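You operate a simulated robot arm through the tools that you are given. There is no shell and no other tool.

You run a simulated two-armed robot. Do the job below in one go: nothing can be reset, and whatever is moved stays where it is left.

Task
Set the controls near the top of the lid table. At the end: the purple clip is set to out; the blue test piece from the top of the lid table is in the lid table drawer; the green clip is set to out; the blue clip is set to out; whatever was shut is shut again. Leave all else as you found it, and nothing knocked over (what rides in a drawer may roll over). The blue clip goes toward x +0.0, y +1.0, z +0.0 (a direction in the base frame), to its stop. The purple clip goes toward x +0.0, y +1.0, z +0.0 (a direction in the base frame), to its stop. The green clip goes toward x +0.0, y +1.0, z +0.0 (a direction in the base frame), to its stop.

Only the result counts: the job must be done as asked and must still hold three seconds after the hand-in. Knocking over, shifting, dropping, spilling or breaking anything else fails it. A push-on lid holds only when it is set on centred and level and pressed home; a screw cap is set on level and turned clockwise until tight.

Robot
Two 7-joint arms with two-finger parallel grippers on one trunk that stands fixed in place. Base frame: the origin is at the foot of the trunk, x ahead of it, y to its left, z up. Lengths are in m, angles in degrees, forces in N, time in s.
The left shoulder is at [0.07, 0.177, 1.195], the right one opposite. With the tool pointing down near the work surface each hand reaches from about 0.28 to 0.72 m from the base axis, measured 20 degrees to its own side. Payload 3.43 kg a hand.
Tool frame (each hand has its own): the origin (TCP) lies between the finger pads and is the grasp point; the fingertips stand 0.03 m ahead of it; z points along the fingers, y is the line along which they close. Largest opening 0.094 m; finger width 0.028, thickness 0.01; the body of the gripper, 0.05 by 0.096 m, starts 0.055 m behind the TCP.
Orientation is that of the tool frame in the base frame, as a unit quaternion [x, y, z, w]. With the fingers straight down and closing along the base's y, the tool's x points along the base's -x, its y along +y and its z along -z.

Tools
- The arms move only by the tool nudge_tool. It takes "left_deltas", "right_deltas" or both (then of equal length, played together; a hand with none holds still); each is a list of rows, each a list of 7 numbers: the turn, a rotation vector about the tool's x, y, z in rad, then the shift along the tool's x, y, z in m, then the closure, from 0 (fully open) to 1 (shut). In form: [[wx, wy, wz, tx, ty, tz, grip], ...]. A call has 1 to 20 rows; each row is the pose to reach, as a shift and turn from the pose commanded when the call began, along the tool's axes at that moment. A row lasts 0.2 s, in which the tool goes at most 0.05 m and 8.6 degrees; a call with a longer step from one row to the next is refused whole, and so is a gripper value outside its range. A pose out of reach is approached as far as the arm can. The call stops where the force on the tool passes 40 N (or 10 N more than at its start, if that is more) or the arm is blocked; 0.2 s more then pass. Each finger travels about 0.153 m/s and halts on what it meets, pressing with about 27 N; the grip force reading is that of the motor and also rises with nothing between the fingers. The clock runs only during rows and for 0.2 s after the last one: add rows that repeat a pose to give the fingers time. The reply holds the time, the measured pose of the TCP, the force on the tool along the base axes, the opening and the grip force, in the units named above and with some noise, with the torque about the TCP (base axes, N m) and any sound that the robot's microphone picked up, and new pictures: "pictures" is both (left out), scene, wrist or none (wrist: the cameras of the hands that moved).
- Cameras (640 x 400 px; columns grow to the right, rows downward): "scene" is now at [0.1267, -0.0239, 1.4969]; the picture's right is [-0.31, -0.95, -0.00], its down [-0.70, 0.23, -0.68] and it looks along [0.65, -0.21, -0.73] (base axes); focal length 310 px, centre (320, 200). "left" rides on the left gripper at [0.076, -0.014, -0.102] in its tool frame; the picture's right is [0.18, 0.98, 0.00], its down [-0.75, 0.14, -0.64] and it looks along [-0.63, 0.12, 0.77] (tool axes); focal length 243 px, centre (320, 200). "right" rides on the right gripper at [0.076, 0.014, -0.103] in its tool frame; the picture's right is [-0.18, 0.98, 0.00], its down [-0.75, -0.14, -0.64] and it looks along [-0.63, -0.12, 0.77] (tool axes); focal length 243 px, centre (320, 200). There is no depth. A picture from a camera that has moved, and an enlarged one, comes with that camera's place and axes in the base frame and with its lens.
- raise_lower(by): slides the trunk up (or, below 0, down) by that many m; the arms and the scene camera ride with it, the base frame stays. It gives what a move gives, with no picture.
- turn_head(pan, tilt): turns the head with the scene camera to pan (to the left, within 86 degrees either way) and tilt (down, from -29 to 69), counted from straight ahead of the robot. It gives what a move gives, and a new picture of the scene camera.
- close_up(camera, box): a new picture of the part [left, top, right, bottom] of that camera's present view, enlarged. The clock stands still meanwhile.
- close_job(): hands the job in; it is judged then, once.

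Places have to be worked out from the pictures, the camera data and where the tool is seen. Open the grippers and draw the arms clear of the work before you hand the job in, unless the task says otherwise.

The tools are called by a JSON object that holds its "fn" and its "kwargs". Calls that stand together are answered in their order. nudge_tool: Moves the arms, as the interface text tells. Its arguments: {"type":"object","properties":{"left_deltas":{"type":"array","items":{"type":"array","items":{"type":"number"}}},"right_deltas":{"type":"array","items":{"type":"array","items":{"type":"number"}}},"pictures":{"type":"string","enum":["both","scene","wrist","none"]}},"required":[]} The other tools are called the same way: raise_lower (by) slides the trunk up or down; turn_head (pan, tilt) turns the head that bears the scene camera; close_up (camera, box) takes an enlarged picture of a part of a camera's view; close_job () hands the job in.

At the start:

```text
time_s: 0.0
left_tool_pos: [0.5067, 0.027, 1.2083]
left_tool_rot: [-0.001, 1.0, 0.0, 0.0]
left_wrist_force: [-0.6, 0.2, -0.3]
left_moment: [0.0, 0.0, 0.03]
left_gripper_width: 0.0937
left_gripper_force: 0.0
right_tool_pos: [0.3886, -0.4403, 1.191]
right_tool_rot: [0.0, 1.0, -0.001, 0.0]
right_wrist_force: [-0.3, -0.1, -0.3]
right_moment: [0.01, 0.01, 0.03]
right_gripper_width: 0.094
right_gripper_force: 0.1
trunk travel left (down, up): [-0.775, 0.065]
head pan, tilt: [-18.2, 47.2]
```

scene: 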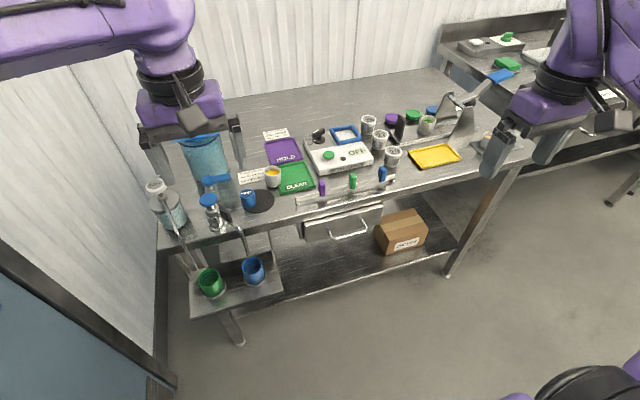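
right: 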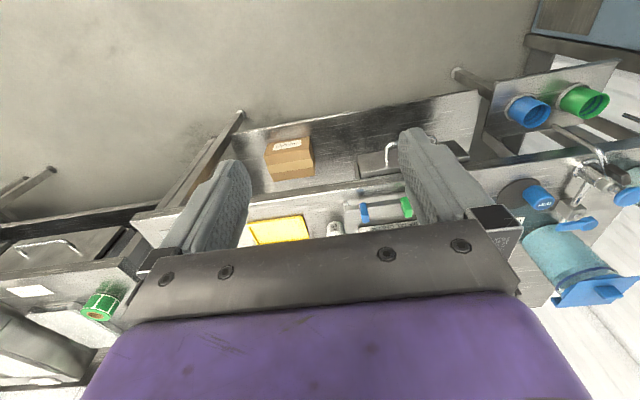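
left: 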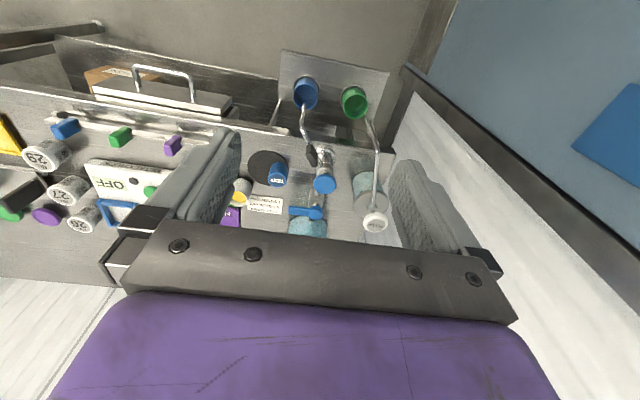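

I start by enlarging the scene view on the table's top and the clips and drawer to learn the layout.

{"fn": "close_up", "kwargs": {"camera": "scene", "box": [230, 100, 480, 256]}}

{"fn": "close_up", "kwargs": {"camera": "scene", "box": [140, 130, 300, 230]}}

{"fn": "close_up", "kwargs": {"camera": "left", "box": [0, 60, 320, 260]}}

```text
2.56 times, centred on (355, 178) of scene
camera zoom: at [0.1267, -0.0239, 1.4969], right [-0.31, -0.95, 0.0], down [-0.7, 0.23, -0.68], along [0.65, -0.21, -0.73], focal length 794 px, centre (230, 256)
```

zoom: 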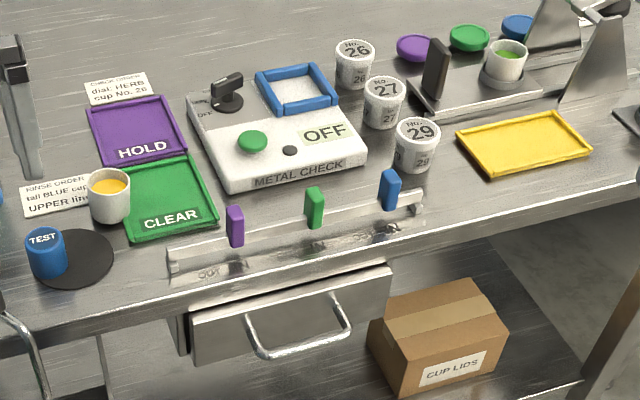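

```text
4.00 times, centred on (220, 180) of scene
camera zoom: at [0.1267, -0.0239, 1.4969], right [-0.31, -0.95, 0.0], down [-0.7, 0.23, -0.68], along [0.65, -0.21, -0.73], focal length 1240 px, centre (720, 280)
```

zoom: 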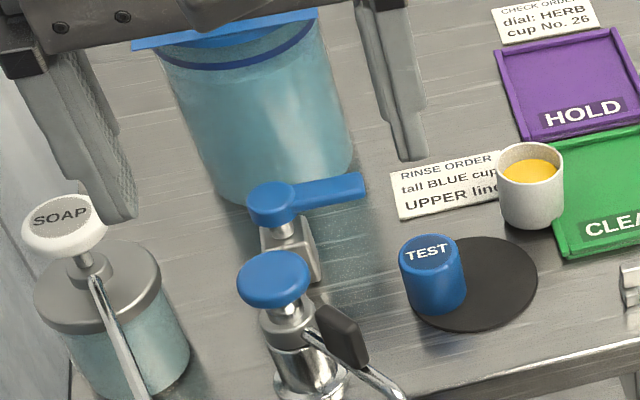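

```text
2.00 times, centred on (160, 160) of left
camera zoom: at [0.4301, 0.0133, 1.3111], right [-0.19, 0.98, 0.0], down [0.75, 0.14, 0.64], along [0.63, 0.12, -0.77], focal length 485 px, centre (640, 280)
```

zoom: 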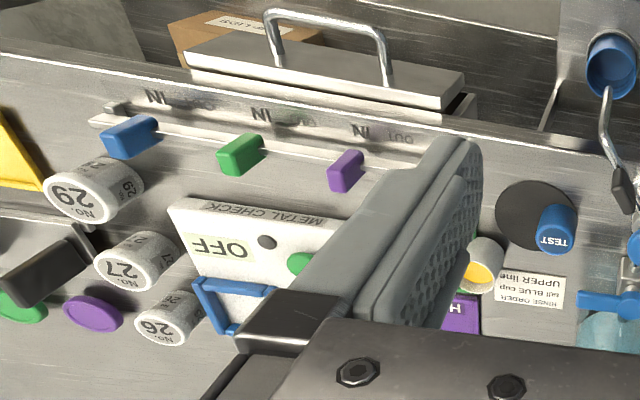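

The near table holds the TEST cylinder on a black disc, three clips on a front rail, and a drawer below. I'll look around with the head to check the other table and the near edge before acting.

{"fn": "turn_head", "kwargs": {"pan": -45, "tilt": 35}}

{"fn": "turn_head", "kwargs": {"pan": -15, "tilt": 55}}

```text
time_s: 0.9
left_tool_pos: [0.5072, 0.0282, 1.2094]
left_tool_rot: [-0.001, 1.0, -0.001, 0.0]
left_wrist_force: [0.6, -0.4, -0.1]
left_moment: [-0.03, 0.01, 0.0]
left_gripper_width: 0.0941
left_gripper_force: 0.0
right_tool_pos: [0.3887, -0.4392, 1.1904]
right_tool_rot: [0.0, 1.0, 0.0, 0.0]
right_wrist_force: [-0.5, 0.7, -0.5]
right_moment: [-0.02, 0.01, -0.02]
right_gripper_width: 0.094
right_gripper_force: 0.1
trunk travel left (down, up): [-0.775, 0.065]
head pan, tilt: [-45.0, 35.0]
camera scene: at [0.1135, -0.0611, 1.5147], right [-0.71, -0.71, 0.0], down [-0.41, 0.41, -0.82], along [0.58, -0.58, -0.57], focal length 310 px, centre (320, 200)
```

scene: 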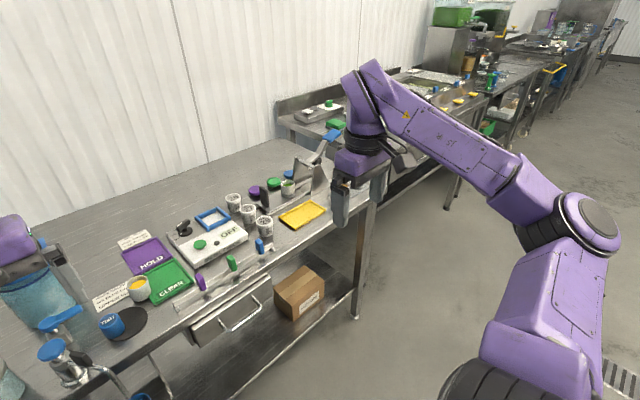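

```text
time_s: 1.9
left_tool_pos: [0.5045, 0.0273, 1.2086]
left_tool_rot: [-0.001, 1.0, 0.001, 0.001]
left_wrist_force: [-0.6, 0.5, -0.5]
left_moment: [0.01, 0.03, 0.0]
left_gripper_width: 0.0942
left_gripper_force: 0.1
right_tool_pos: [0.3894, -0.4403, 1.1914]
right_tool_rot: [0.0, 1.0, 0.0, 0.0]
right_wrist_force: [-0.1, 0.5, 0.3]
right_moment: [-0.04, -0.01, -0.02]
right_gripper_width: 0.0942
right_gripper_force: 0.0
trunk travel left (down, up): [-0.775, 0.065]
head pan, tilt: [-15.0, 55.0]
camera scene: at [0.1208, -0.0178, 1.4866], right [-0.26, -0.97, 0.0], down [-0.79, 0.21, -0.57], along [0.55, -0.15, -0.82], focal length 310 px, centre (320, 200)
```

scene: 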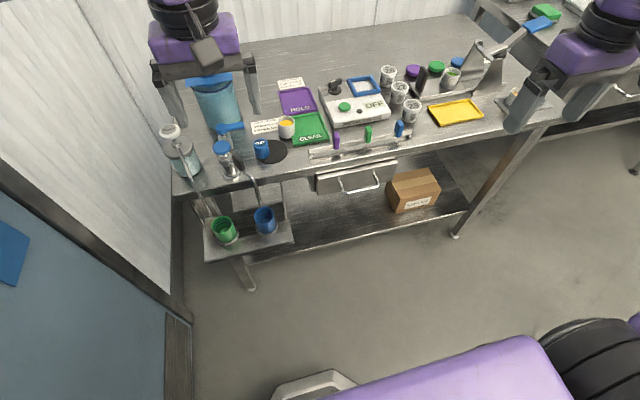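

The near table is the lid table. I zoom in on the clips, drawer and rail for measurement.

{"fn": "close_up", "kwargs": {"camera": "scene", "box": [300, 120, 420, 195]}}

{"fn": "close_up", "kwargs": {"camera": "left", "box": [0, 60, 240, 210]}}

{"fn": "close_up", "kwargs": {"camera": "right", "box": [320, 120, 480, 220]}}

```text
5.33 times, centred on (360, 158) of scene
camera zoom: at [0.1208, -0.0178, 1.4866], right [-0.26, -0.97, 0.0], down [-0.79, 0.21, -0.57], along [0.55, -0.15, -0.82], focal length 1653 px, centre (107, 427)
```

zoom: 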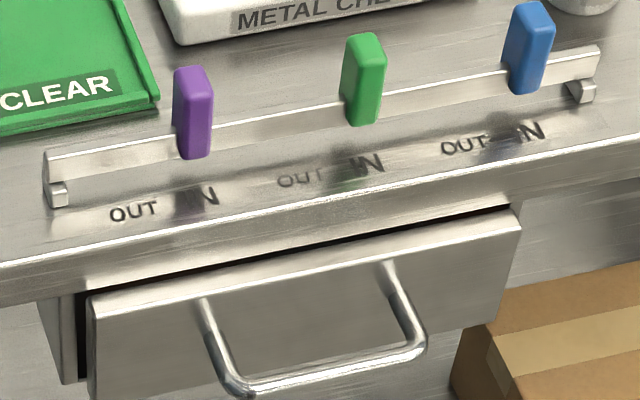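

```text
2.67 times, centred on (120, 135) of left
camera zoom: at [0.4301, 0.0132, 1.3111], right [-0.19, 0.98, 0.0], down [0.75, 0.14, 0.64], along [0.63, 0.12, -0.77], focal length 647 px, centre (853, 373)
```

zoom: 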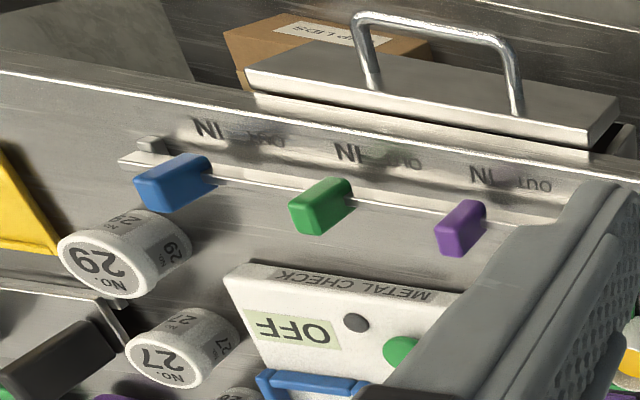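

```text
4.00 times, centred on (400, 170) of right
camera zoom: at [0.3114, -0.4256, 1.2908], right [0.18, 0.98, 0.0], down [0.75, -0.14, 0.64], along [0.63, -0.12, -0.77], focal length 970 px, centre (0, 320)
```

zoom: 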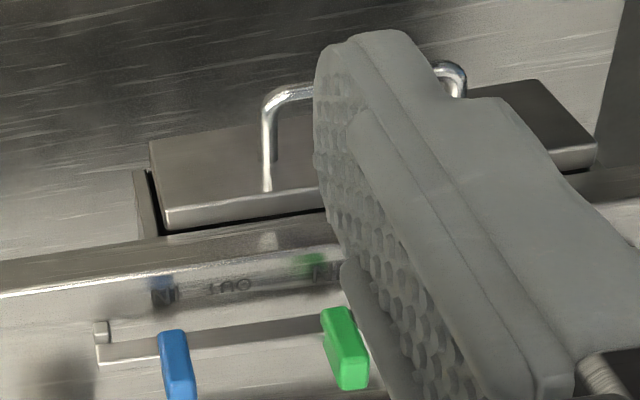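

Triangulating from the scene and left cameras: the purple clip is near (0.65, −0.19, 0.965 top), the drawer handle near x 0.596, y −0.21 to −0.31, z 0.795, and the TEST top near (0.696, −0.017, 0.948). I bring the right hand, closing, above the rail to refine with its camera.

{"fn": "nudge_tool", "kwargs": {"right_deltas": [[0, 0, 0, -0.026, 0.027, 0.01, 0.2], [0, 0, 0, -0.052, 0.054, 0.022, 0.4], [0, 0, 0, -0.078, 0.081, 0.034, 0.6], [0, 0, 0, -0.104, 0.108, 0.045, 0.8], [0, 0, 0, -0.13, 0.135, 0.056, 1], [0, 0, 0, -0.156, 0.162, 0.067, 1], [0, 0, 0, -0.182, 0.185, 0.08, 1], [0, 0, 0, -0.21, 0.2, 0.09, 1], [0, 0, 0, -0.21, 0.2, 0.09, 1]]}}

```text
time_s: 3.9
left_tool_pos: [0.5066, 0.0284, 1.2085]
left_tool_rot: [-0.001, 1.0, 0.001, 0.001]
left_wrist_force: [-0.8, 0.0, -0.2]
left_moment: [0.02, -0.01, 0.0]
left_gripper_width: 0.094
left_gripper_force: 0.0
right_tool_pos: [0.5998, -0.2407, 1.1011]
right_tool_rot: [0.0, 1.0, 0.0, 0.001]
right_wrist_force: [-0.4, 0.0, 0.0]
right_moment: [0.03, 0.03, -0.05]
right_gripper_width: 0.0
right_gripper_force: 26.9
trunk travel left (down, up): [-0.775, 0.065]
head pan, tilt: [-15.0, 55.0]
camera scene: at [0.12, -0.018, 1.4866], right [-0.26, -0.97, 0.0], down [-0.79, 0.21, -0.57], along [0.55, -0.15, -0.82], focal length 310 px, centre (320, 200)
camera right: at [0.5216, -0.2261, 1.2014], right [0.18, 0.98, 0.0], down [0.75, -0.14, 0.64], along [0.63, -0.12, -0.77], focal length 243 px, centre (320, 200)
```

scene: 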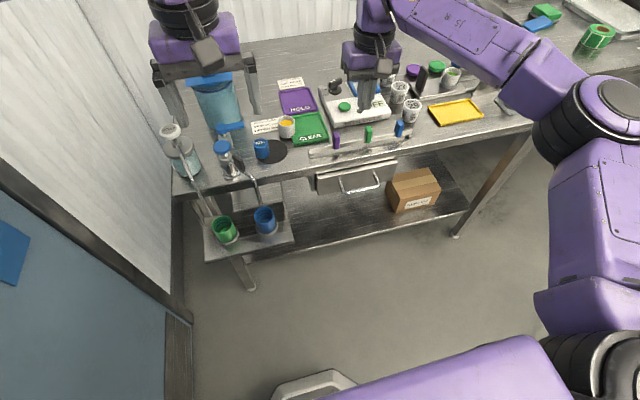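
right: 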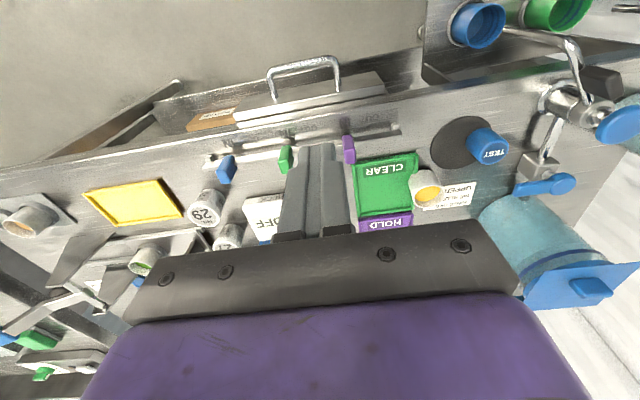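

The right camera now sees the clips on both sides of the fingers; I zoom for measurement.

{"fn": "close_up", "kwargs": {"camera": "right", "box": [200, 100, 420, 237]}}

{"fn": "close_up", "kwargs": {"camera": "right", "box": [410, 90, 530, 165]}}

```text
2.91 times, centred on (310, 168) of right
camera zoom: at [0.5216, -0.2261, 1.2014], right [0.18, 0.98, 0.0], down [0.75, -0.14, 0.64], along [0.63, -0.12, -0.77], focal length 706 px, centre (349, 292)
```

zoom: 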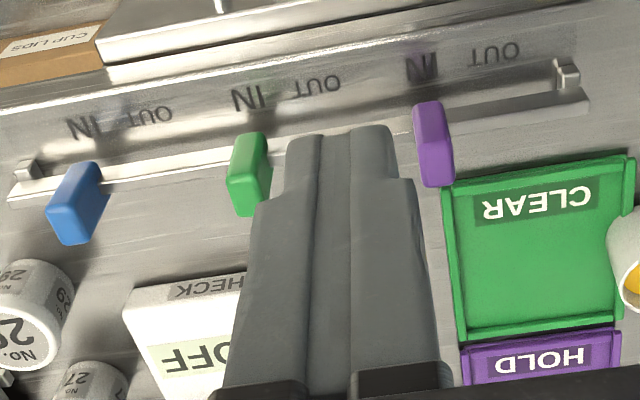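

```text
5.33 times, centred on (470, 128) of right
camera zoom: at [0.5216, -0.2261, 1.2014], right [0.18, 0.98, 0.0], down [0.75, -0.14, 0.64], along [0.63, -0.12, -0.77], focal length 1294 px, centre (-480, 587)
```

zoom: 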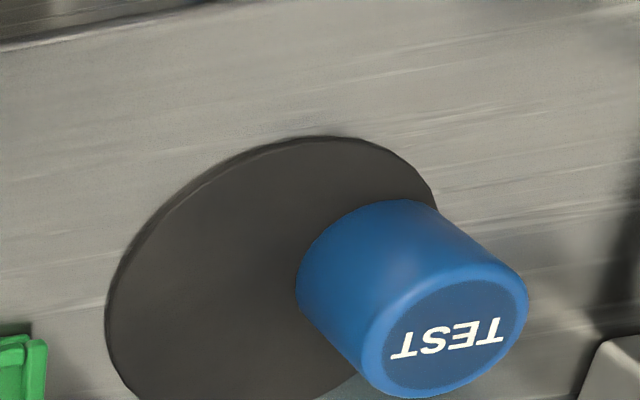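

Combining the two wrist cameras gives the purple clip top near (0.695, −0.217, 0.908), green y −0.309, blue y −0.399, and TEST top near (0.732, −0.019, 0.896). These are near the reach limit, so I lower the trunk 0.1 m (fingertips stay well above everything).

{"fn": "raise_lower", "kwargs": {"by": -0.1}}

```text
time_s: 5.2
left_tool_pos: [0.5054, 0.0281, 1.1099]
left_tool_rot: [-0.001, 1.0, 0.0, 0.001]
left_wrist_force: [0.6, -0.1, 0.6]
left_moment: [0.0, 0.05, -0.03]
left_gripper_width: 0.094
left_gripper_force: 0.0
right_tool_pos: [0.599, -0.241, 0.9996]
right_tool_rot: [0.0, 1.0, 0.0, 0.0]
right_wrist_force: [0.5, -0.5, 0.4]
right_moment: [0.03, 0.02, 0.01]
right_gripper_width: 0.0
right_gripper_force: 26.5
trunk travel left (down, up): [-0.675, 0.165]
head pan, tilt: [-15.0, 55.0]
```

Now I move the closed right fingers forward to above the rail, between purple and green (x 0.692, y −0.262), still above the clip tops.

{"fn": "nudge_tool", "kwargs": {"right_deltas": [[0, 0, 0, -0.04, -0.01, 0, 1], [0, 0, 0, -0.08, -0.021, 0, 1], [0, 0, 0, -0.093, -0.021, 0, 1], [0, 0, 0, -0.093, -0.021, 0, 1]]}}

```text
time_s: 6.2
left_tool_pos: [0.5055, 0.0255, 1.1077]
left_tool_rot: [0.0, 1.0, 0.0, 0.0]
left_wrist_force: [-0.2, -0.1, -0.9]
left_moment: [0.05, 0.03, 0.01]
left_gripper_width: 0.094
left_gripper_force: 0.0
right_tool_pos: [0.689, -0.2618, 0.9999]
right_tool_rot: [0.0, 1.0, 0.001, 0.0]
right_wrist_force: [0.0, -0.2, 0.1]
right_moment: [-0.02, 0.03, -0.01]
right_gripper_width: 0.0
right_gripper_force: 27.0
right hand out of reach, approached as far as the arm can: row 3, 4
trunk travel left (down, up): [-0.675, 0.165]
head pan, tilt: [-15.0, 55.0]
camera scene: at [0.1209, -0.0184, 1.3865], right [-0.26, -0.97, 0.0], down [-0.79, 0.21, -0.57], along [0.55, -0.15, -0.82], focal length 310 px, centre (320, 200)
camera right: at [0.6113, -0.2473, 1.1013], right [0.18, 0.98, 0.0], down [0.75, -0.14, 0.64], along [0.63, -0.12, -0.77], focal length 243 px, centre (320, 200)
```

scene: 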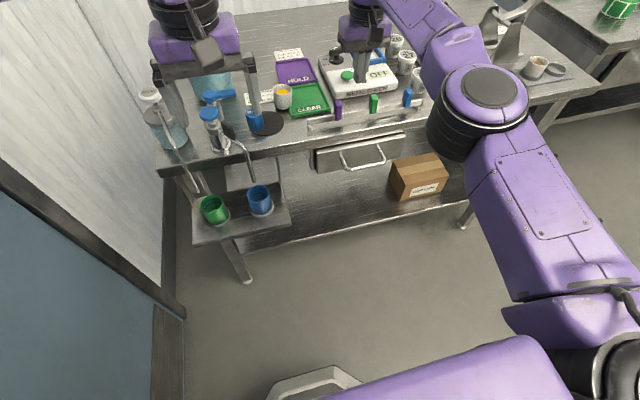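
right: 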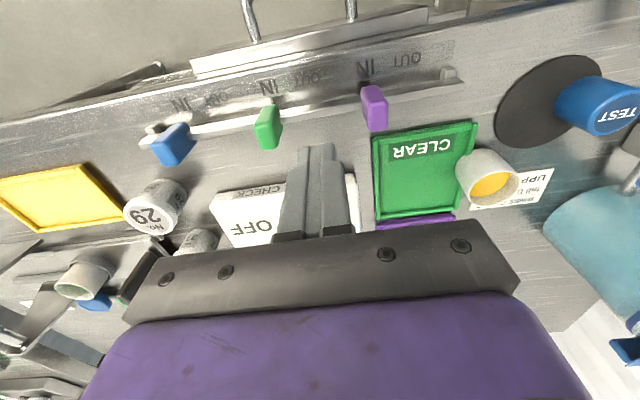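

The finger is nearly over the rail, at the reach edge. I zoom to check the finger tip relative to the purple and green tabs.

{"fn": "close_up", "kwargs": {"camera": "right", "box": [230, 40, 470, 190]}}

{"fn": "close_up", "kwargs": {"camera": "scene", "box": [300, 50, 440, 138]}}

```text
2.67 times, centred on (350, 115) of right
camera zoom: at [0.6113, -0.2473, 1.1013], right [0.18, 0.98, 0.0], down [0.75, -0.14, 0.64], along [0.63, -0.12, -0.77], focal length 647 px, centre (240, 427)
```

zoom: 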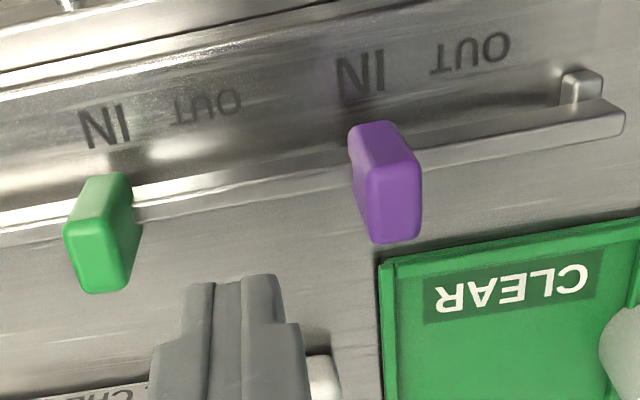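

```text
4.55 times, centred on (370, 94) of scene
camera zoom: at [0.1209, -0.0184, 1.3865], right [-0.26, -0.97, 0.0], down [-0.79, 0.21, -0.57], along [0.55, -0.15, -0.82], focal length 1409 px, centre (93, 682)
```

zoom: 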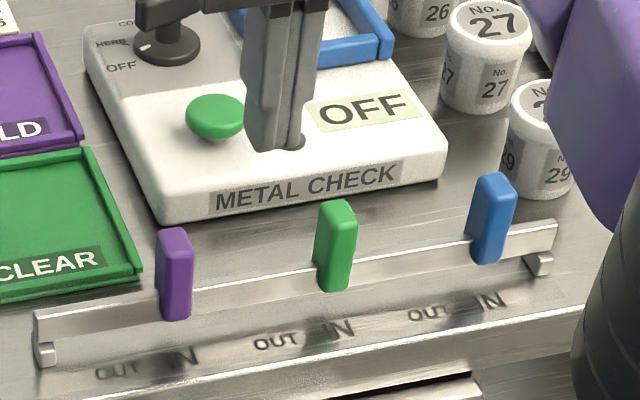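

Purple's top is about x 0.681–0.704, y −0.215; green y −0.308; the finger is centred between them. I descend to a tip height of about 0.893, then look.

{"fn": "nudge_tool", "kwargs": {"right_deltas": [[0, 0, 0, 0, 0, 0.025, 1], [0, 0, 0, -0.003, 0, 0.05, 1], [0, 0, 0, -0.003, 0, 0.076, 1], [0, 0, 0, -0.003, 0, 0.076, 1]]}}

```text
time_s: 7.2
left_tool_pos: [0.5063, 0.0281, 1.1088]
left_tool_rot: [-0.001, 1.0, 0.0, 0.001]
left_wrist_force: [0.5, 0.3, 0.4]
left_moment: [0.0, 0.01, -0.01]
left_gripper_width: 0.0942
left_gripper_force: 0.2
right_tool_pos: [0.6913, -0.26, 0.9253]
right_tool_rot: [-0.001, 1.0, 0.0, 0.0]
right_wrist_force: [0.2, 1.1, -0.7]
right_moment: [-0.02, -0.01, -0.01]
right_gripper_width: 0.0
right_gripper_force: 27.2
trunk travel left (down, up): [-0.675, 0.165]
head pan, tilt: [-15.0, 55.0]
camera scene: at [0.1207, -0.0174, 1.3866], right [-0.26, -0.97, 0.0], down [-0.79, 0.21, -0.57], along [0.55, -0.15, -0.82], focal length 310 px, centre (320, 200)
camera right: at [0.6142, -0.2464, 1.0258], right [0.18, 0.98, 0.0], down [0.75, -0.14, 0.64], along [0.63, -0.12, -0.77], focal length 243 px, centre (320, 200)
```

scene: 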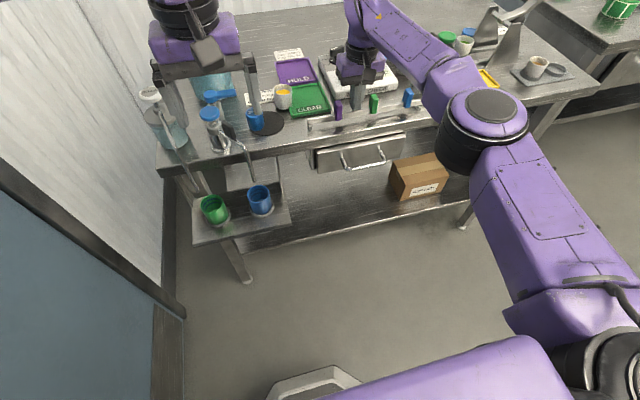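
right: 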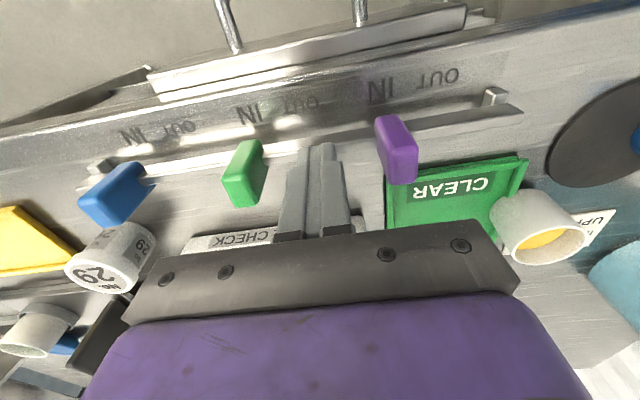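

The tip is at clip height between purple and green. Now push purple toward +y, slowly, until the stop raises the force.

{"fn": "nudge_tool", "kwargs": {"right_deltas": [[0, 0, 0, 0, 0.01, 0, 1], [0, 0, 0, 0, 0.02, 0, 1], [0, 0, 0, 0, 0.028, 0, 1], [0, 0, 0, 0, 0.034, 0, 1], [0, 0, 0, 0, 0.04, 0, 1], [0, 0, 0, 0, 0.045, 0, 1], [0, 0, 0, 0, 0.05, 0, 1]]}}

```text
time_s: 8.8
left_tool_pos: [0.5062, 0.0284, 1.1092]
left_tool_rot: [-0.001, 1.0, 0.0, 0.001]
left_wrist_force: [-0.3, 0.5, 0.2]
left_moment: [0.0, 0.02, -0.02]
left_gripper_width: 0.0939
left_gripper_force: 0.1
right_tool_pos: [0.6914, -0.2104, 0.9262]
right_tool_rot: [-0.001, 1.0, -0.001, 0.0]
right_wrist_force: [-0.1, -0.8, 0.2]
right_moment: [0.01, 0.02, 0.03]
right_gripper_width: 0.0
right_gripper_force: 27.2
trunk travel left (down, up): [-0.675, 0.165]
head pan, tilt: [-15.0, 55.0]
camera scene: at [0.1209, -0.0172, 1.3865], right [-0.26, -0.97, 0.0], down [-0.79, 0.21, -0.57], along [0.55, -0.15, -0.82], focal length 310 px, centre (320, 200)
camera right: at [0.6144, -0.196, 1.0258], right [0.18, 0.98, 0.0], down [0.75, -0.14, 0.64], along [0.63, -0.12, -0.77], focal length 243 px, centre (320, 200)
```

scene: 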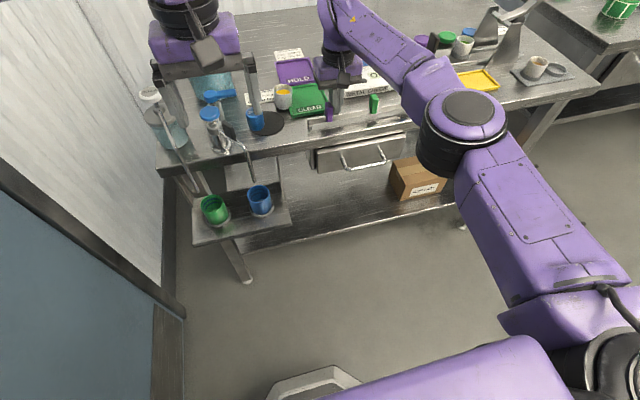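
right: 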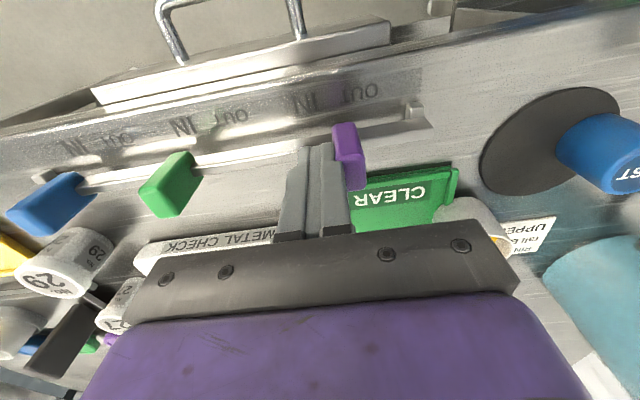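

Purple is moving with the finger and no force yet, so I continue in small steps to the stop.

{"fn": "nudge_tool", "kwargs": {"right_deltas": [[0, 0, 0, 0, 0.004, 0, 1], [0, 0, 0, 0, 0.008, 0, 1], [0, 0, 0, 0, 0.012, 0, 1], [0, 0, 0, 0, 0.016, 0, 1], [0, 0, 0, 0, 0.02, 0, 1], [0, 0, 0, 0, 0.024, 0, 1], [0, 0, 0, 0, 0.028, 0, 1]]}}

```text
time_s: 10.4
left_tool_pos: [0.5048, 0.0271, 1.1103]
left_tool_rot: [-0.003, 1.0, 0.001, 0.001]
left_wrist_force: [-0.3, 0.2, 1.1]
left_moment: [-0.05, 0.01, 0.01]
left_gripper_width: 0.094
left_gripper_force: 0.1
right_tool_pos: [0.692, -0.1964, 0.9249]
right_tool_rot: [0.007, 1.0, -0.007, 0.004]
right_wrist_force: [-13.3, -38.8, -3.4]
right_moment: [-0.21, -0.02, 0.6]
right_gripper_width: 0.0
right_gripper_force: 26.8
trunk travel left (down, up): [-0.675, 0.165]
head pan, tilt: [-15.0, 55.0]
stopped in row 7 (right hand): the force on the tool passed its limit at 42 N (the readings are from after the stop); the commanded pose is now the measured one
camera scene: at [0.1177, -0.0212, 1.3866], right [-0.26, -0.97, 0.0], down [-0.79, 0.21, -0.57], along [0.56, -0.15, -0.82], focal length 310 px, centre (320, 200)
camera right: at [0.6148, -0.1799, 1.0253], right [0.2, 0.98, -0.01], down [0.75, -0.14, 0.65], along [0.63, -0.14, -0.76], focal length 243 px, centre (320, 200)
```

scene: 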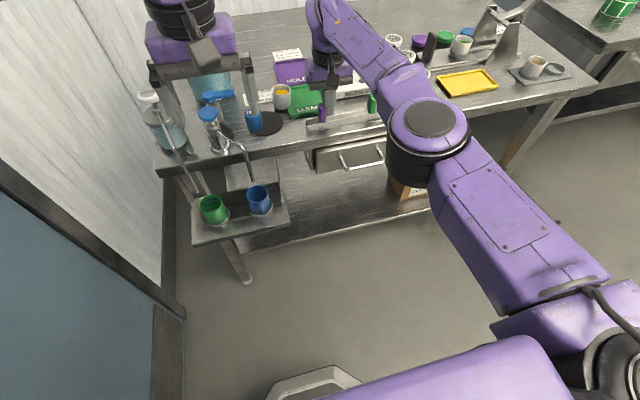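
right: 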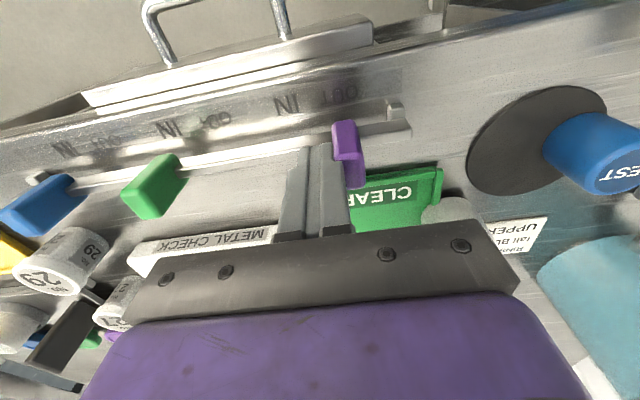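

Purple hit its stop (42 N) opposite its OUT mark. I back off, rise, and move over to between green and blue.

{"fn": "nudge_tool", "kwargs": {"right_deltas": [[0, 0, 0, 0, -0.01, 0, 1], [0, 0, 0, 0, -0.02, -0.02, 1], [0, 0, 0, 0, -0.02, -0.06, 1], [0, 0, 0, 0, -0.06, -0.06, 1], [0, 0, 0, 0, -0.105, -0.06, 1], [0, 0, 0, 0, -0.15, -0.06, 1], [0, 0, 0, 0, -0.158, -0.06, 1], [0, 0, 0, 0, -0.158, -0.06, 1]]}}

```text
time_s: 11.3
left_tool_pos: [0.5063, 0.0245, 1.1091]
left_tool_rot: [-0.001, 1.0, 0.001, 0.0]
left_wrist_force: [-0.1, -0.3, -0.4]
left_moment: [0.01, 0.0, -0.01]
left_gripper_width: 0.0941
left_gripper_force: 0.0
right_tool_pos: [0.6901, -0.2269, 0.9869]
right_tool_rot: [0.007, 1.0, -0.002, 0.002]
right_wrist_force: [0.8, 0.3, -0.4]
right_moment: [0.02, -0.03, 0.01]
right_gripper_width: 0.0
right_gripper_force: 26.5
trunk travel left (down, up): [-0.675, 0.165]
head pan, tilt: [-15.0, 55.0]
stopped in row 4 (right hand): the arm was blocked; the commanded pose is now the measured one
camera scene: at [0.1209, -0.0195, 1.3865], right [-0.26, -0.97, 0.0], down [-0.79, 0.21, -0.57], along [0.55, -0.15, -0.82], focal length 310 px, centre (320, 200)
camera right: at [0.613, -0.2111, 1.0873], right [0.2, 0.98, 0.0], down [0.75, -0.15, 0.65], along [0.63, -0.13, -0.76], focal length 243 px, centre (320, 200)
```

scene: 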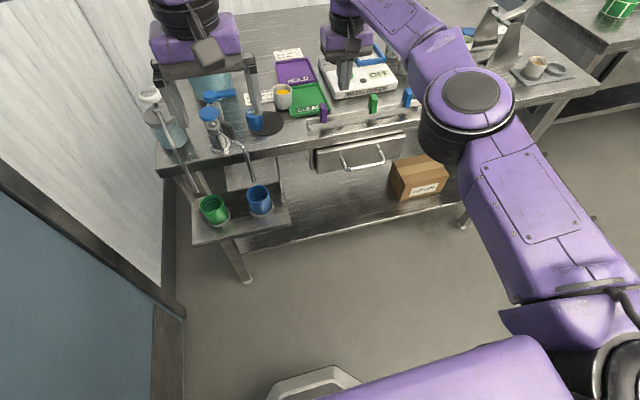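
right: 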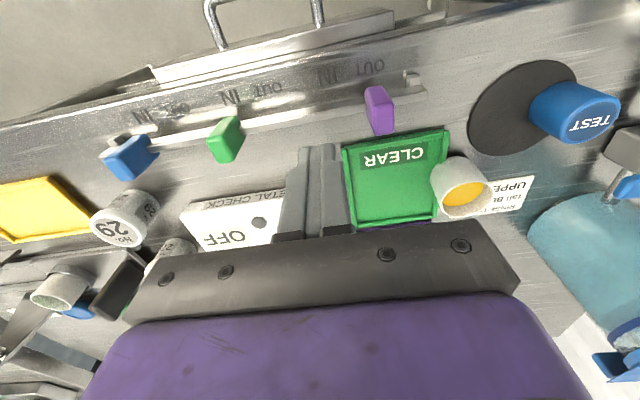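

The arm only met its reach limit high up (no force). I go lower and slightly nearer, correcting the small twist, to between green and blue.

{"fn": "nudge_tool", "kwargs": {"right_deltas": [[0, 0, -0.014, 0.025, 0, 0.015, 1], [0, 0, -0.014, 0.025, -0.045, 0.015, 1], [0, 0, -0.014, 0.025, -0.09, 0.015, 1], [0, 0, -0.014, 0.025, -0.127, 0.015, 1], [0, 0, -0.014, 0.025, -0.127, 0.015, 1]]}}

```text
time_s: 12.5
left_tool_pos: [0.5062, 0.0281, 1.1083]
left_tool_rot: [0.0, 1.0, -0.001, 0.001]
left_wrist_force: [0.5, -0.6, -0.1]
left_moment: [-0.01, -0.03, 0.01]
left_gripper_width: 0.094
left_gripper_force: 0.0
right_tool_pos: [0.6647, -0.3515, 0.9732]
right_tool_rot: [-0.001, 1.0, -0.003, 0.003]
right_wrist_force: [0.1, 0.1, 0.8]
right_moment: [-0.01, 0.01, -0.02]
right_gripper_width: 0.0
right_gripper_force: 25.9
trunk travel left (down, up): [-0.675, 0.165]
head pan, tilt: [-15.0, 55.0]
camera scene: at [0.1213, -0.0166, 1.3865], right [-0.26, -0.97, 0.0], down [-0.79, 0.21, -0.57], along [0.55, -0.15, -0.82], focal length 310 px, centre (320, 200)
camera right: at [0.5867, -0.3367, 1.074], right [0.18, 0.98, 0.0], down [0.75, -0.14, 0.65], along [0.63, -0.12, -0.76], focal length 243 px, centre (320, 200)
```

scene: 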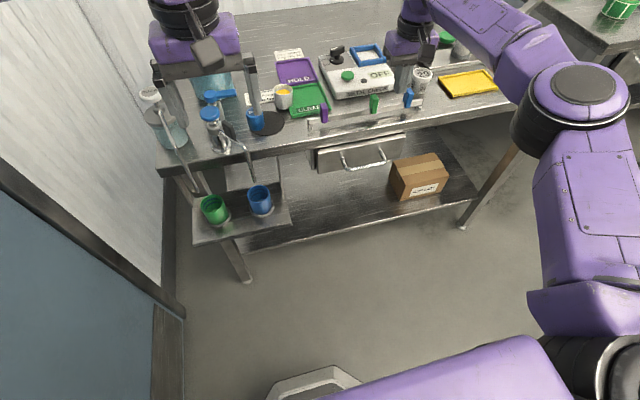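
right: 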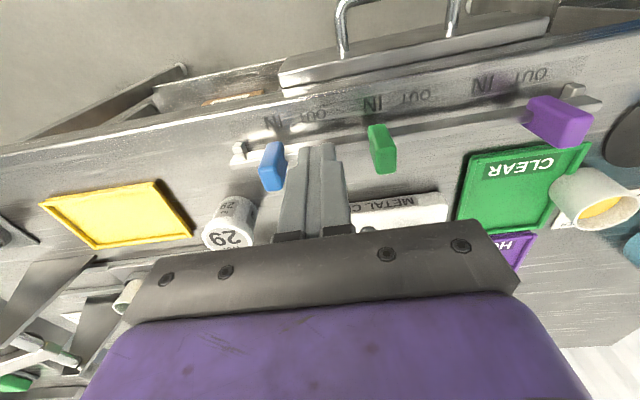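

Now forward and down to the rail level between green and blue.

{"fn": "nudge_tool", "kwargs": {"right_deltas": [[0, 0, 0, -0.025, 0, 0, 1], [0, 0, 0, -0.025, 0, 0.025, 1], [0, 0, 0, -0.025, 0, 0.048, 1], [0, 0, 0, -0.025, 0, 0.048, 1]], "pictures": "wrist"}}

```text
time_s: 13.5
left_tool_pos: [0.5063, 0.0284, 1.1093]
left_tool_rot: [0.0, 1.0, -0.002, 0.0]
left_wrist_force: [0.3, 0.5, 0.6]
left_moment: [0.0, -0.01, 0.01]
left_gripper_width: 0.0939
left_gripper_force: 0.1
right_tool_pos: [0.6895, -0.3511, 0.9255]
right_tool_rot: [-0.001, 1.0, -0.002, 0.003]
right_wrist_force: [0.5, 0.8, -0.2]
right_moment: [0.01, 0.01, 0.01]
right_gripper_width: 0.0
right_gripper_force: 26.9
right hand out of reach, approached as far as the arm can: row 1
trunk travel left (down, up): [-0.675, 0.165]
head pan, tilt: [-15.0, 55.0]
camera right: at [0.6111, -0.3366, 1.0256], right [0.18, 0.98, 0.0], down [0.75, -0.14, 0.65], along [0.64, -0.12, -0.76], focal length 243 px, centre (320, 200)
```

right: 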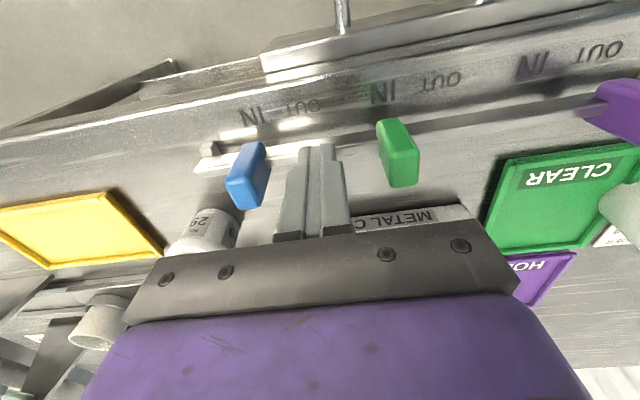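

In place; push green toward +y to its stop (expected near TCP y −0.289).

{"fn": "nudge_tool", "kwargs": {"right_deltas": [[0, 0, 0, 0, 0.01, 0, 1], [0, 0, 0, 0, 0.02, 0, 1], [0, 0, 0, 0, 0.028, 0, 1], [0, 0, 0, 0, 0.034, 0, 1], [0, 0, 0, 0, 0.04, 0, 1], [0, 0, 0, 0, 0.045, 0, 1], [0, 0, 0, 0, 0.05, 0, 1], [0, 0, 0, 0, 0.054, 0, 1], [0, 0, 0, 0, 0.058, 0, 1], [0, 0, 0, 0, 0.062, 0, 1], [0, 0, 0, 0, 0.066, 0, 1], [0, 0, 0, 0, 0.07, 0, 1], [0, 0, 0, 0, 0.074, 0, 1], [0, 0, 0, 0, 0.078, 0, 1], [0, 0, 0, 0, 0.082, 0, 1]]}}

```text
time_s: 16.5
left_tool_pos: [0.5041, 0.0268, 1.1079]
left_tool_rot: [-0.002, 1.0, 0.002, 0.0]
left_wrist_force: [1.0, -0.4, 0.4]
left_moment: [-0.04, -0.03, -0.01]
left_gripper_width: 0.0938
left_gripper_force: 0.0
right_tool_pos: [0.6896, -0.2867, 0.9245]
right_tool_rot: [0.005, 1.0, -0.011, 0.006]
right_wrist_force: [-10.9, -32.9, -2.7]
right_moment: [-0.11, -0.07, 0.35]
right_gripper_width: 0.0
right_gripper_force: 26.9
trunk travel left (down, up): [-0.675, 0.165]
head pan, tilt: [-15.0, 55.0]
stopped in row 15 (right hand): the force on the tool passed its limit at 42 N (the readings are from after the stop); the commanded pose is now the measured one
camera scene: at [0.1188, -0.0218, 1.3864], right [-0.26, -0.97, 0.0], down [-0.79, 0.21, -0.57], along [0.55, -0.15, -0.82], focal length 310 px, centre (320, 200)
camera right: at [0.6118, -0.2697, 1.0242], right [0.19, 0.98, -0.02], down [0.74, -0.14, 0.65], along [0.64, -0.14, -0.76], focal length 243 px, centre (320, 200)
```

scene: 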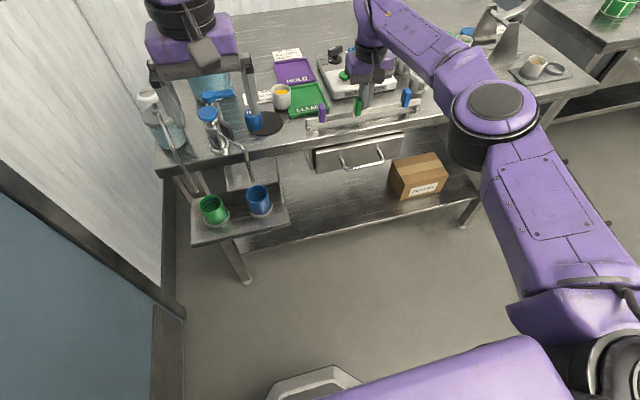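
right: 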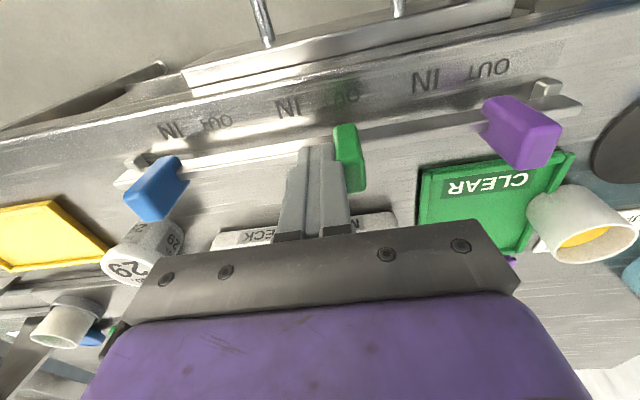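

Green is at its stop opposite OUT. Back off, rise, and pass over blue with x drawn back, to its −y side.

{"fn": "nudge_tool", "kwargs": {"right_deltas": [[0, 0, 0, 0, -0.012, 0, 1], [-0.005, 0.002, -0.005, 0.01, -0.025, -0.015, 1], [-0.01, 0.004, -0.01, 0.03, -0.03, -0.045, 1], [-0.01, 0.004, -0.01, 0.03, -0.07, -0.045, 1], [-0.01, 0.004, -0.01, 0.03, -0.11, -0.045, 1], [-0.01, 0.004, -0.01, 0.03, -0.15, -0.045, 1], [-0.01, 0.004, -0.01, 0.03, -0.155, -0.045, 1]]}}

```text
time_s: 18.1
left_tool_pos: [0.5057, 0.0296, 1.1085]
left_tool_rot: [-0.001, 1.0, 0.0, -0.001]
left_wrist_force: [-0.2, -0.4, 0.5]
left_moment: [-0.01, 0.01, 0.0]
left_gripper_width: 0.094
left_gripper_force: 0.1
right_tool_pos: [0.6598, -0.4325, 0.9713]
right_tool_rot: [-0.004, 1.0, -0.002, 0.002]
right_wrist_force: [-0.1, 1.0, -1.2]
right_moment: [-0.05, 0.0, -0.01]
right_gripper_width: 0.0
right_gripper_force: 26.8
trunk travel left (down, up): [-0.675, 0.165]
head pan, tilt: [-15.0, 55.0]
camera scene: at [0.1213, -0.0172, 1.3865], right [-0.26, -0.97, 0.0], down [-0.79, 0.21, -0.57], along [0.55, -0.15, -0.82], focal length 310 px, centre (320, 200)
camera right: at [0.582, -0.4187, 1.0726], right [0.18, 0.98, 0.0], down [0.75, -0.13, 0.65], along [0.64, -0.12, -0.76], focal length 243 px, centre (320, 200)
```

scene: 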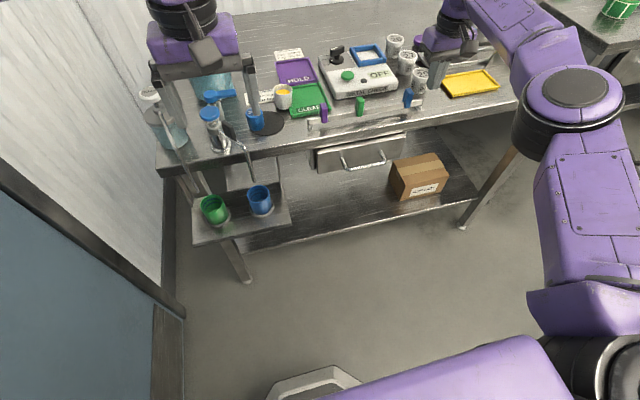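
right: 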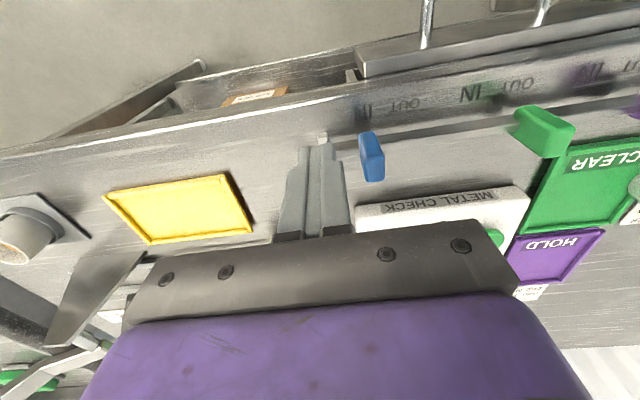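

Cup 29 sits near (0.744, −0.462) with its top ~0.917, so with x 0.684 the finger has clearance. Descend beside blue.

{"fn": "nudge_tool", "kwargs": {"right_deltas": [[0, 0, 0, -0.01, 0, 0.012, 1], [0, 0, 0, -0.018, 0, 0.024, 1], [0, 0, 0, -0.024, 0, 0.036, 1], [0, 0, 0, -0.024, 0, 0.046, 1], [0, 0, 0, -0.024, 0, 0.046, 1]]}}

```text
time_s: 19.3
left_tool_pos: [0.5058, 0.0283, 1.1083]
left_tool_rot: [-0.002, 1.0, 0.0, 0.0]
left_wrist_force: [-0.2, 0.3, 0.5]
left_moment: [-0.05, 0.0, 0.04]
left_gripper_width: 0.094
left_gripper_force: 0.1
right_tool_pos: [0.6718, -0.4264, 0.9281]
right_tool_rot: [-0.005, 1.0, -0.002, 0.004]
right_wrist_force: [-1.2, -0.1, 1.0]
right_moment: [-0.01, -0.02, 0.03]
right_gripper_width: 0.0
right_gripper_force: 26.8
right hand out of reach, approached as far as the arm can: row 1, 2, 3, 4, 5
trunk travel left (down, up): [-0.675, 0.165]
head pan, tilt: [-15.0, 55.0]
camera scene: at [0.1203, -0.0181, 1.3866], right [-0.26, -0.97, 0.0], down [-0.79, 0.21, -0.57], along [0.55, -0.15, -0.82], focal length 310 px, centre (320, 200)
camera right: at [0.5933, -0.4122, 1.0286], right [0.18, 0.98, 0.0], down [0.75, -0.13, 0.65], along [0.64, -0.12, -0.76], focal length 243 px, centre (320, 200)
```

scene: 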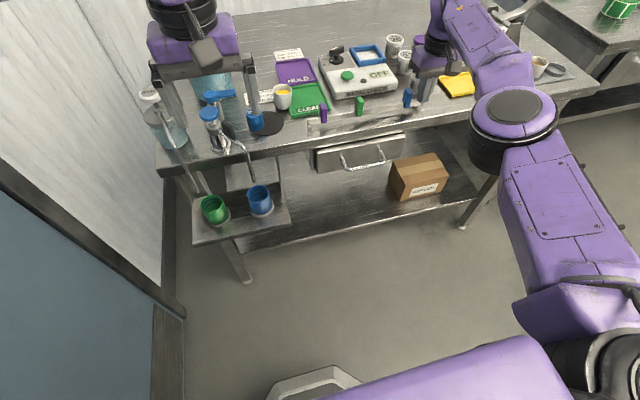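
right: 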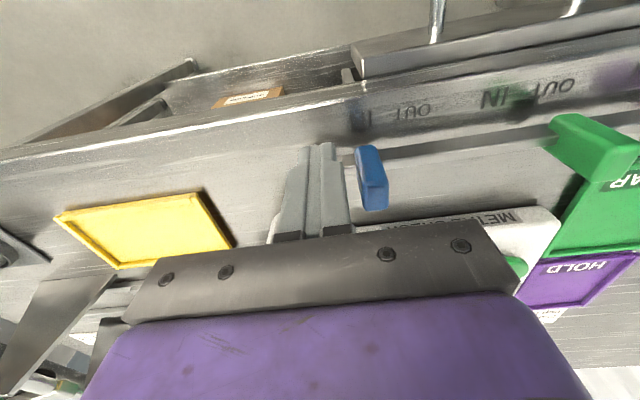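

The arm is at its reach limit at x 0.672, so I tilt the tool ~9° (fingers leaning forward) to gain x 0.686.

{"fn": "nudge_tool", "kwargs": {"right_deltas": [[0, -0.05, 0, 0, 0, 0, 1], [0, -0.1, 0, -0.004, 0, 0, 1], [0, -0.15, 0, -0.008, 0, 0, 1], [0, -0.15, 0, -0.013, 0, 0, 1], [0, -0.15, 0, -0.013, 0, 0, 1]]}}

```text
time_s: 20.5
left_tool_pos: [0.5051, 0.0295, 1.1094]
left_tool_rot: [-0.002, 1.0, 0.0, 0.001]
left_wrist_force: [-0.7, -0.4, -0.5]
left_moment: [-0.04, -0.04, 0.0]
left_gripper_width: 0.0939
left_gripper_force: 0.1
right_tool_pos: [0.6855, -0.4256, 0.9283]
right_tool_rot: [-0.004, 0.997, -0.001, 0.078]
right_wrist_force: [0.1, -0.2, 0.8]
right_moment: [0.0, 0.03, 0.02]
right_gripper_width: 0.0
right_gripper_force: 26.9
trunk travel left (down, up): [-0.675, 0.165]
head pan, tilt: [-15.0, 55.0]
camera scene: at [0.1208, -0.0177, 1.3865], right [-0.26, -0.97, 0.0], down [-0.79, 0.21, -0.57], along [0.55, -0.15, -0.82], focal length 310 px, centre (320, 200)
camera right: at [0.5928, -0.4117, 1.0161], right [0.17, 0.98, 0.03], down [0.65, -0.13, 0.75], along [0.74, -0.11, -0.66], focal length 243 px, centre (320, 200)
```

scene: 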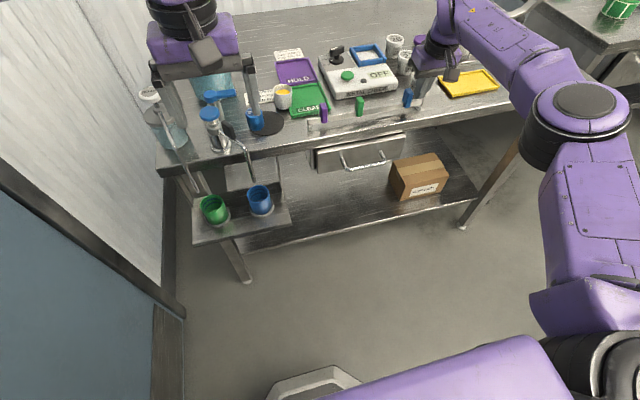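
right: 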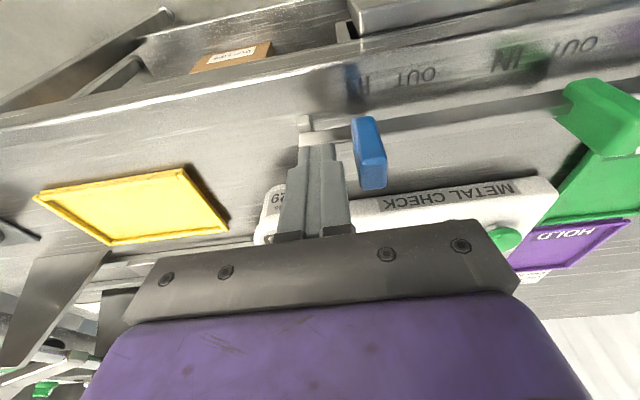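

Now at x 0.6855, lean OK, finger just −y of blue. Lower 6 mm and push blue to its stop (expected TCP y ≈ −0.377).

{"fn": "nudge_tool", "kwargs": {"right_deltas": [[0, 0, 0, 0, 0, 0.006, 1], [0, 0, 0, 0, 0.007, 0.006, 1], [0, 0, 0, 0, 0.014, 0.006, 1], [0, 0, 0, 0, 0.02, 0.006, 1], [0, 0, 0, 0, 0.026, 0.006, 1], [0, 0, 0, 0, 0.032, 0.006, 1], [0, 0, 0, 0, 0.037, 0.006, 1], [0, 0, 0, 0, 0.042, 0.006, 1], [0, 0, 0, 0, 0.046, 0.006, 1], [0, 0, 0, 0, 0.05, 0.006, 1], [0, 0, 0, 0, 0.054, 0.006, 1], [0, 0, 0, 0, 0.058, 0.006, 1], [0, 0, 0, 0, 0.062, 0.006, 1], [0, 0, 0, 0, 0.066, 0.006, 1], [0, 0, 0, 0, 0.07, 0.006, 1]]}}

```text
time_s: 23.1
left_tool_pos: [0.5046, 0.0286, 1.1082]
left_tool_rot: [-0.003, 1.0, 0.001, 0.0]
left_wrist_force: [0.6, 0.5, 0.1]
left_moment: [-0.04, 0.01, 0.05]
left_gripper_width: 0.0941
left_gripper_force: 0.0
right_tool_pos: [0.6872, -0.3817, 0.921]
right_tool_rot: [0.002, 0.997, -0.008, 0.082]
right_wrist_force: [-4.4, -27.3, -0.4]
right_moment: [-0.07, -0.09, 0.19]
right_gripper_width: 0.0001
right_gripper_force: 26.7
trunk travel left (down, up): [-0.675, 0.165]
head pan, tilt: [-15.0, 55.0]
stopped in row 12 (right hand): the force on the tool passed its limit at 43 N (the readings are from after the stop); the commanded pose is now the measured one
camera scene: at [0.1199, -0.0215, 1.3863], right [-0.26, -0.97, 0.0], down [-0.79, 0.21, -0.57], along [0.55, -0.15, -0.82], focal length 310 px, centre (320, 200)
camera right: at [0.5934, -0.3654, 1.0091], right [0.19, 0.98, 0.01], down [0.64, -0.13, 0.76], along [0.75, -0.13, -0.65], focal length 243 px, centre (320, 200)
```

scene: 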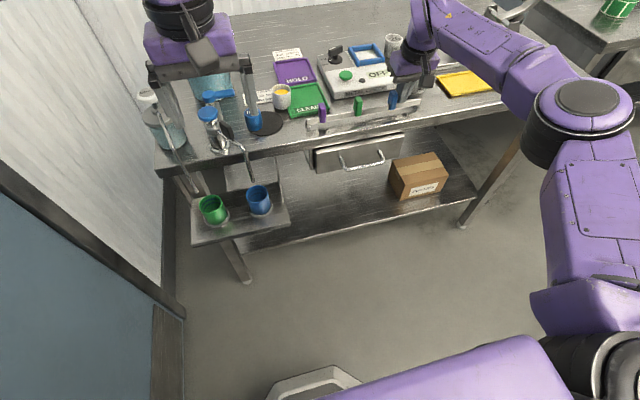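
right: 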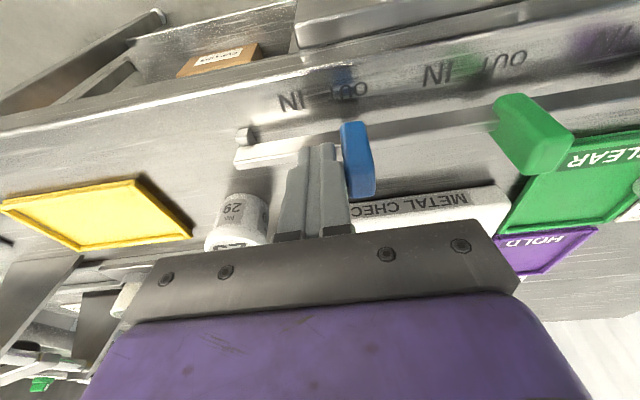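

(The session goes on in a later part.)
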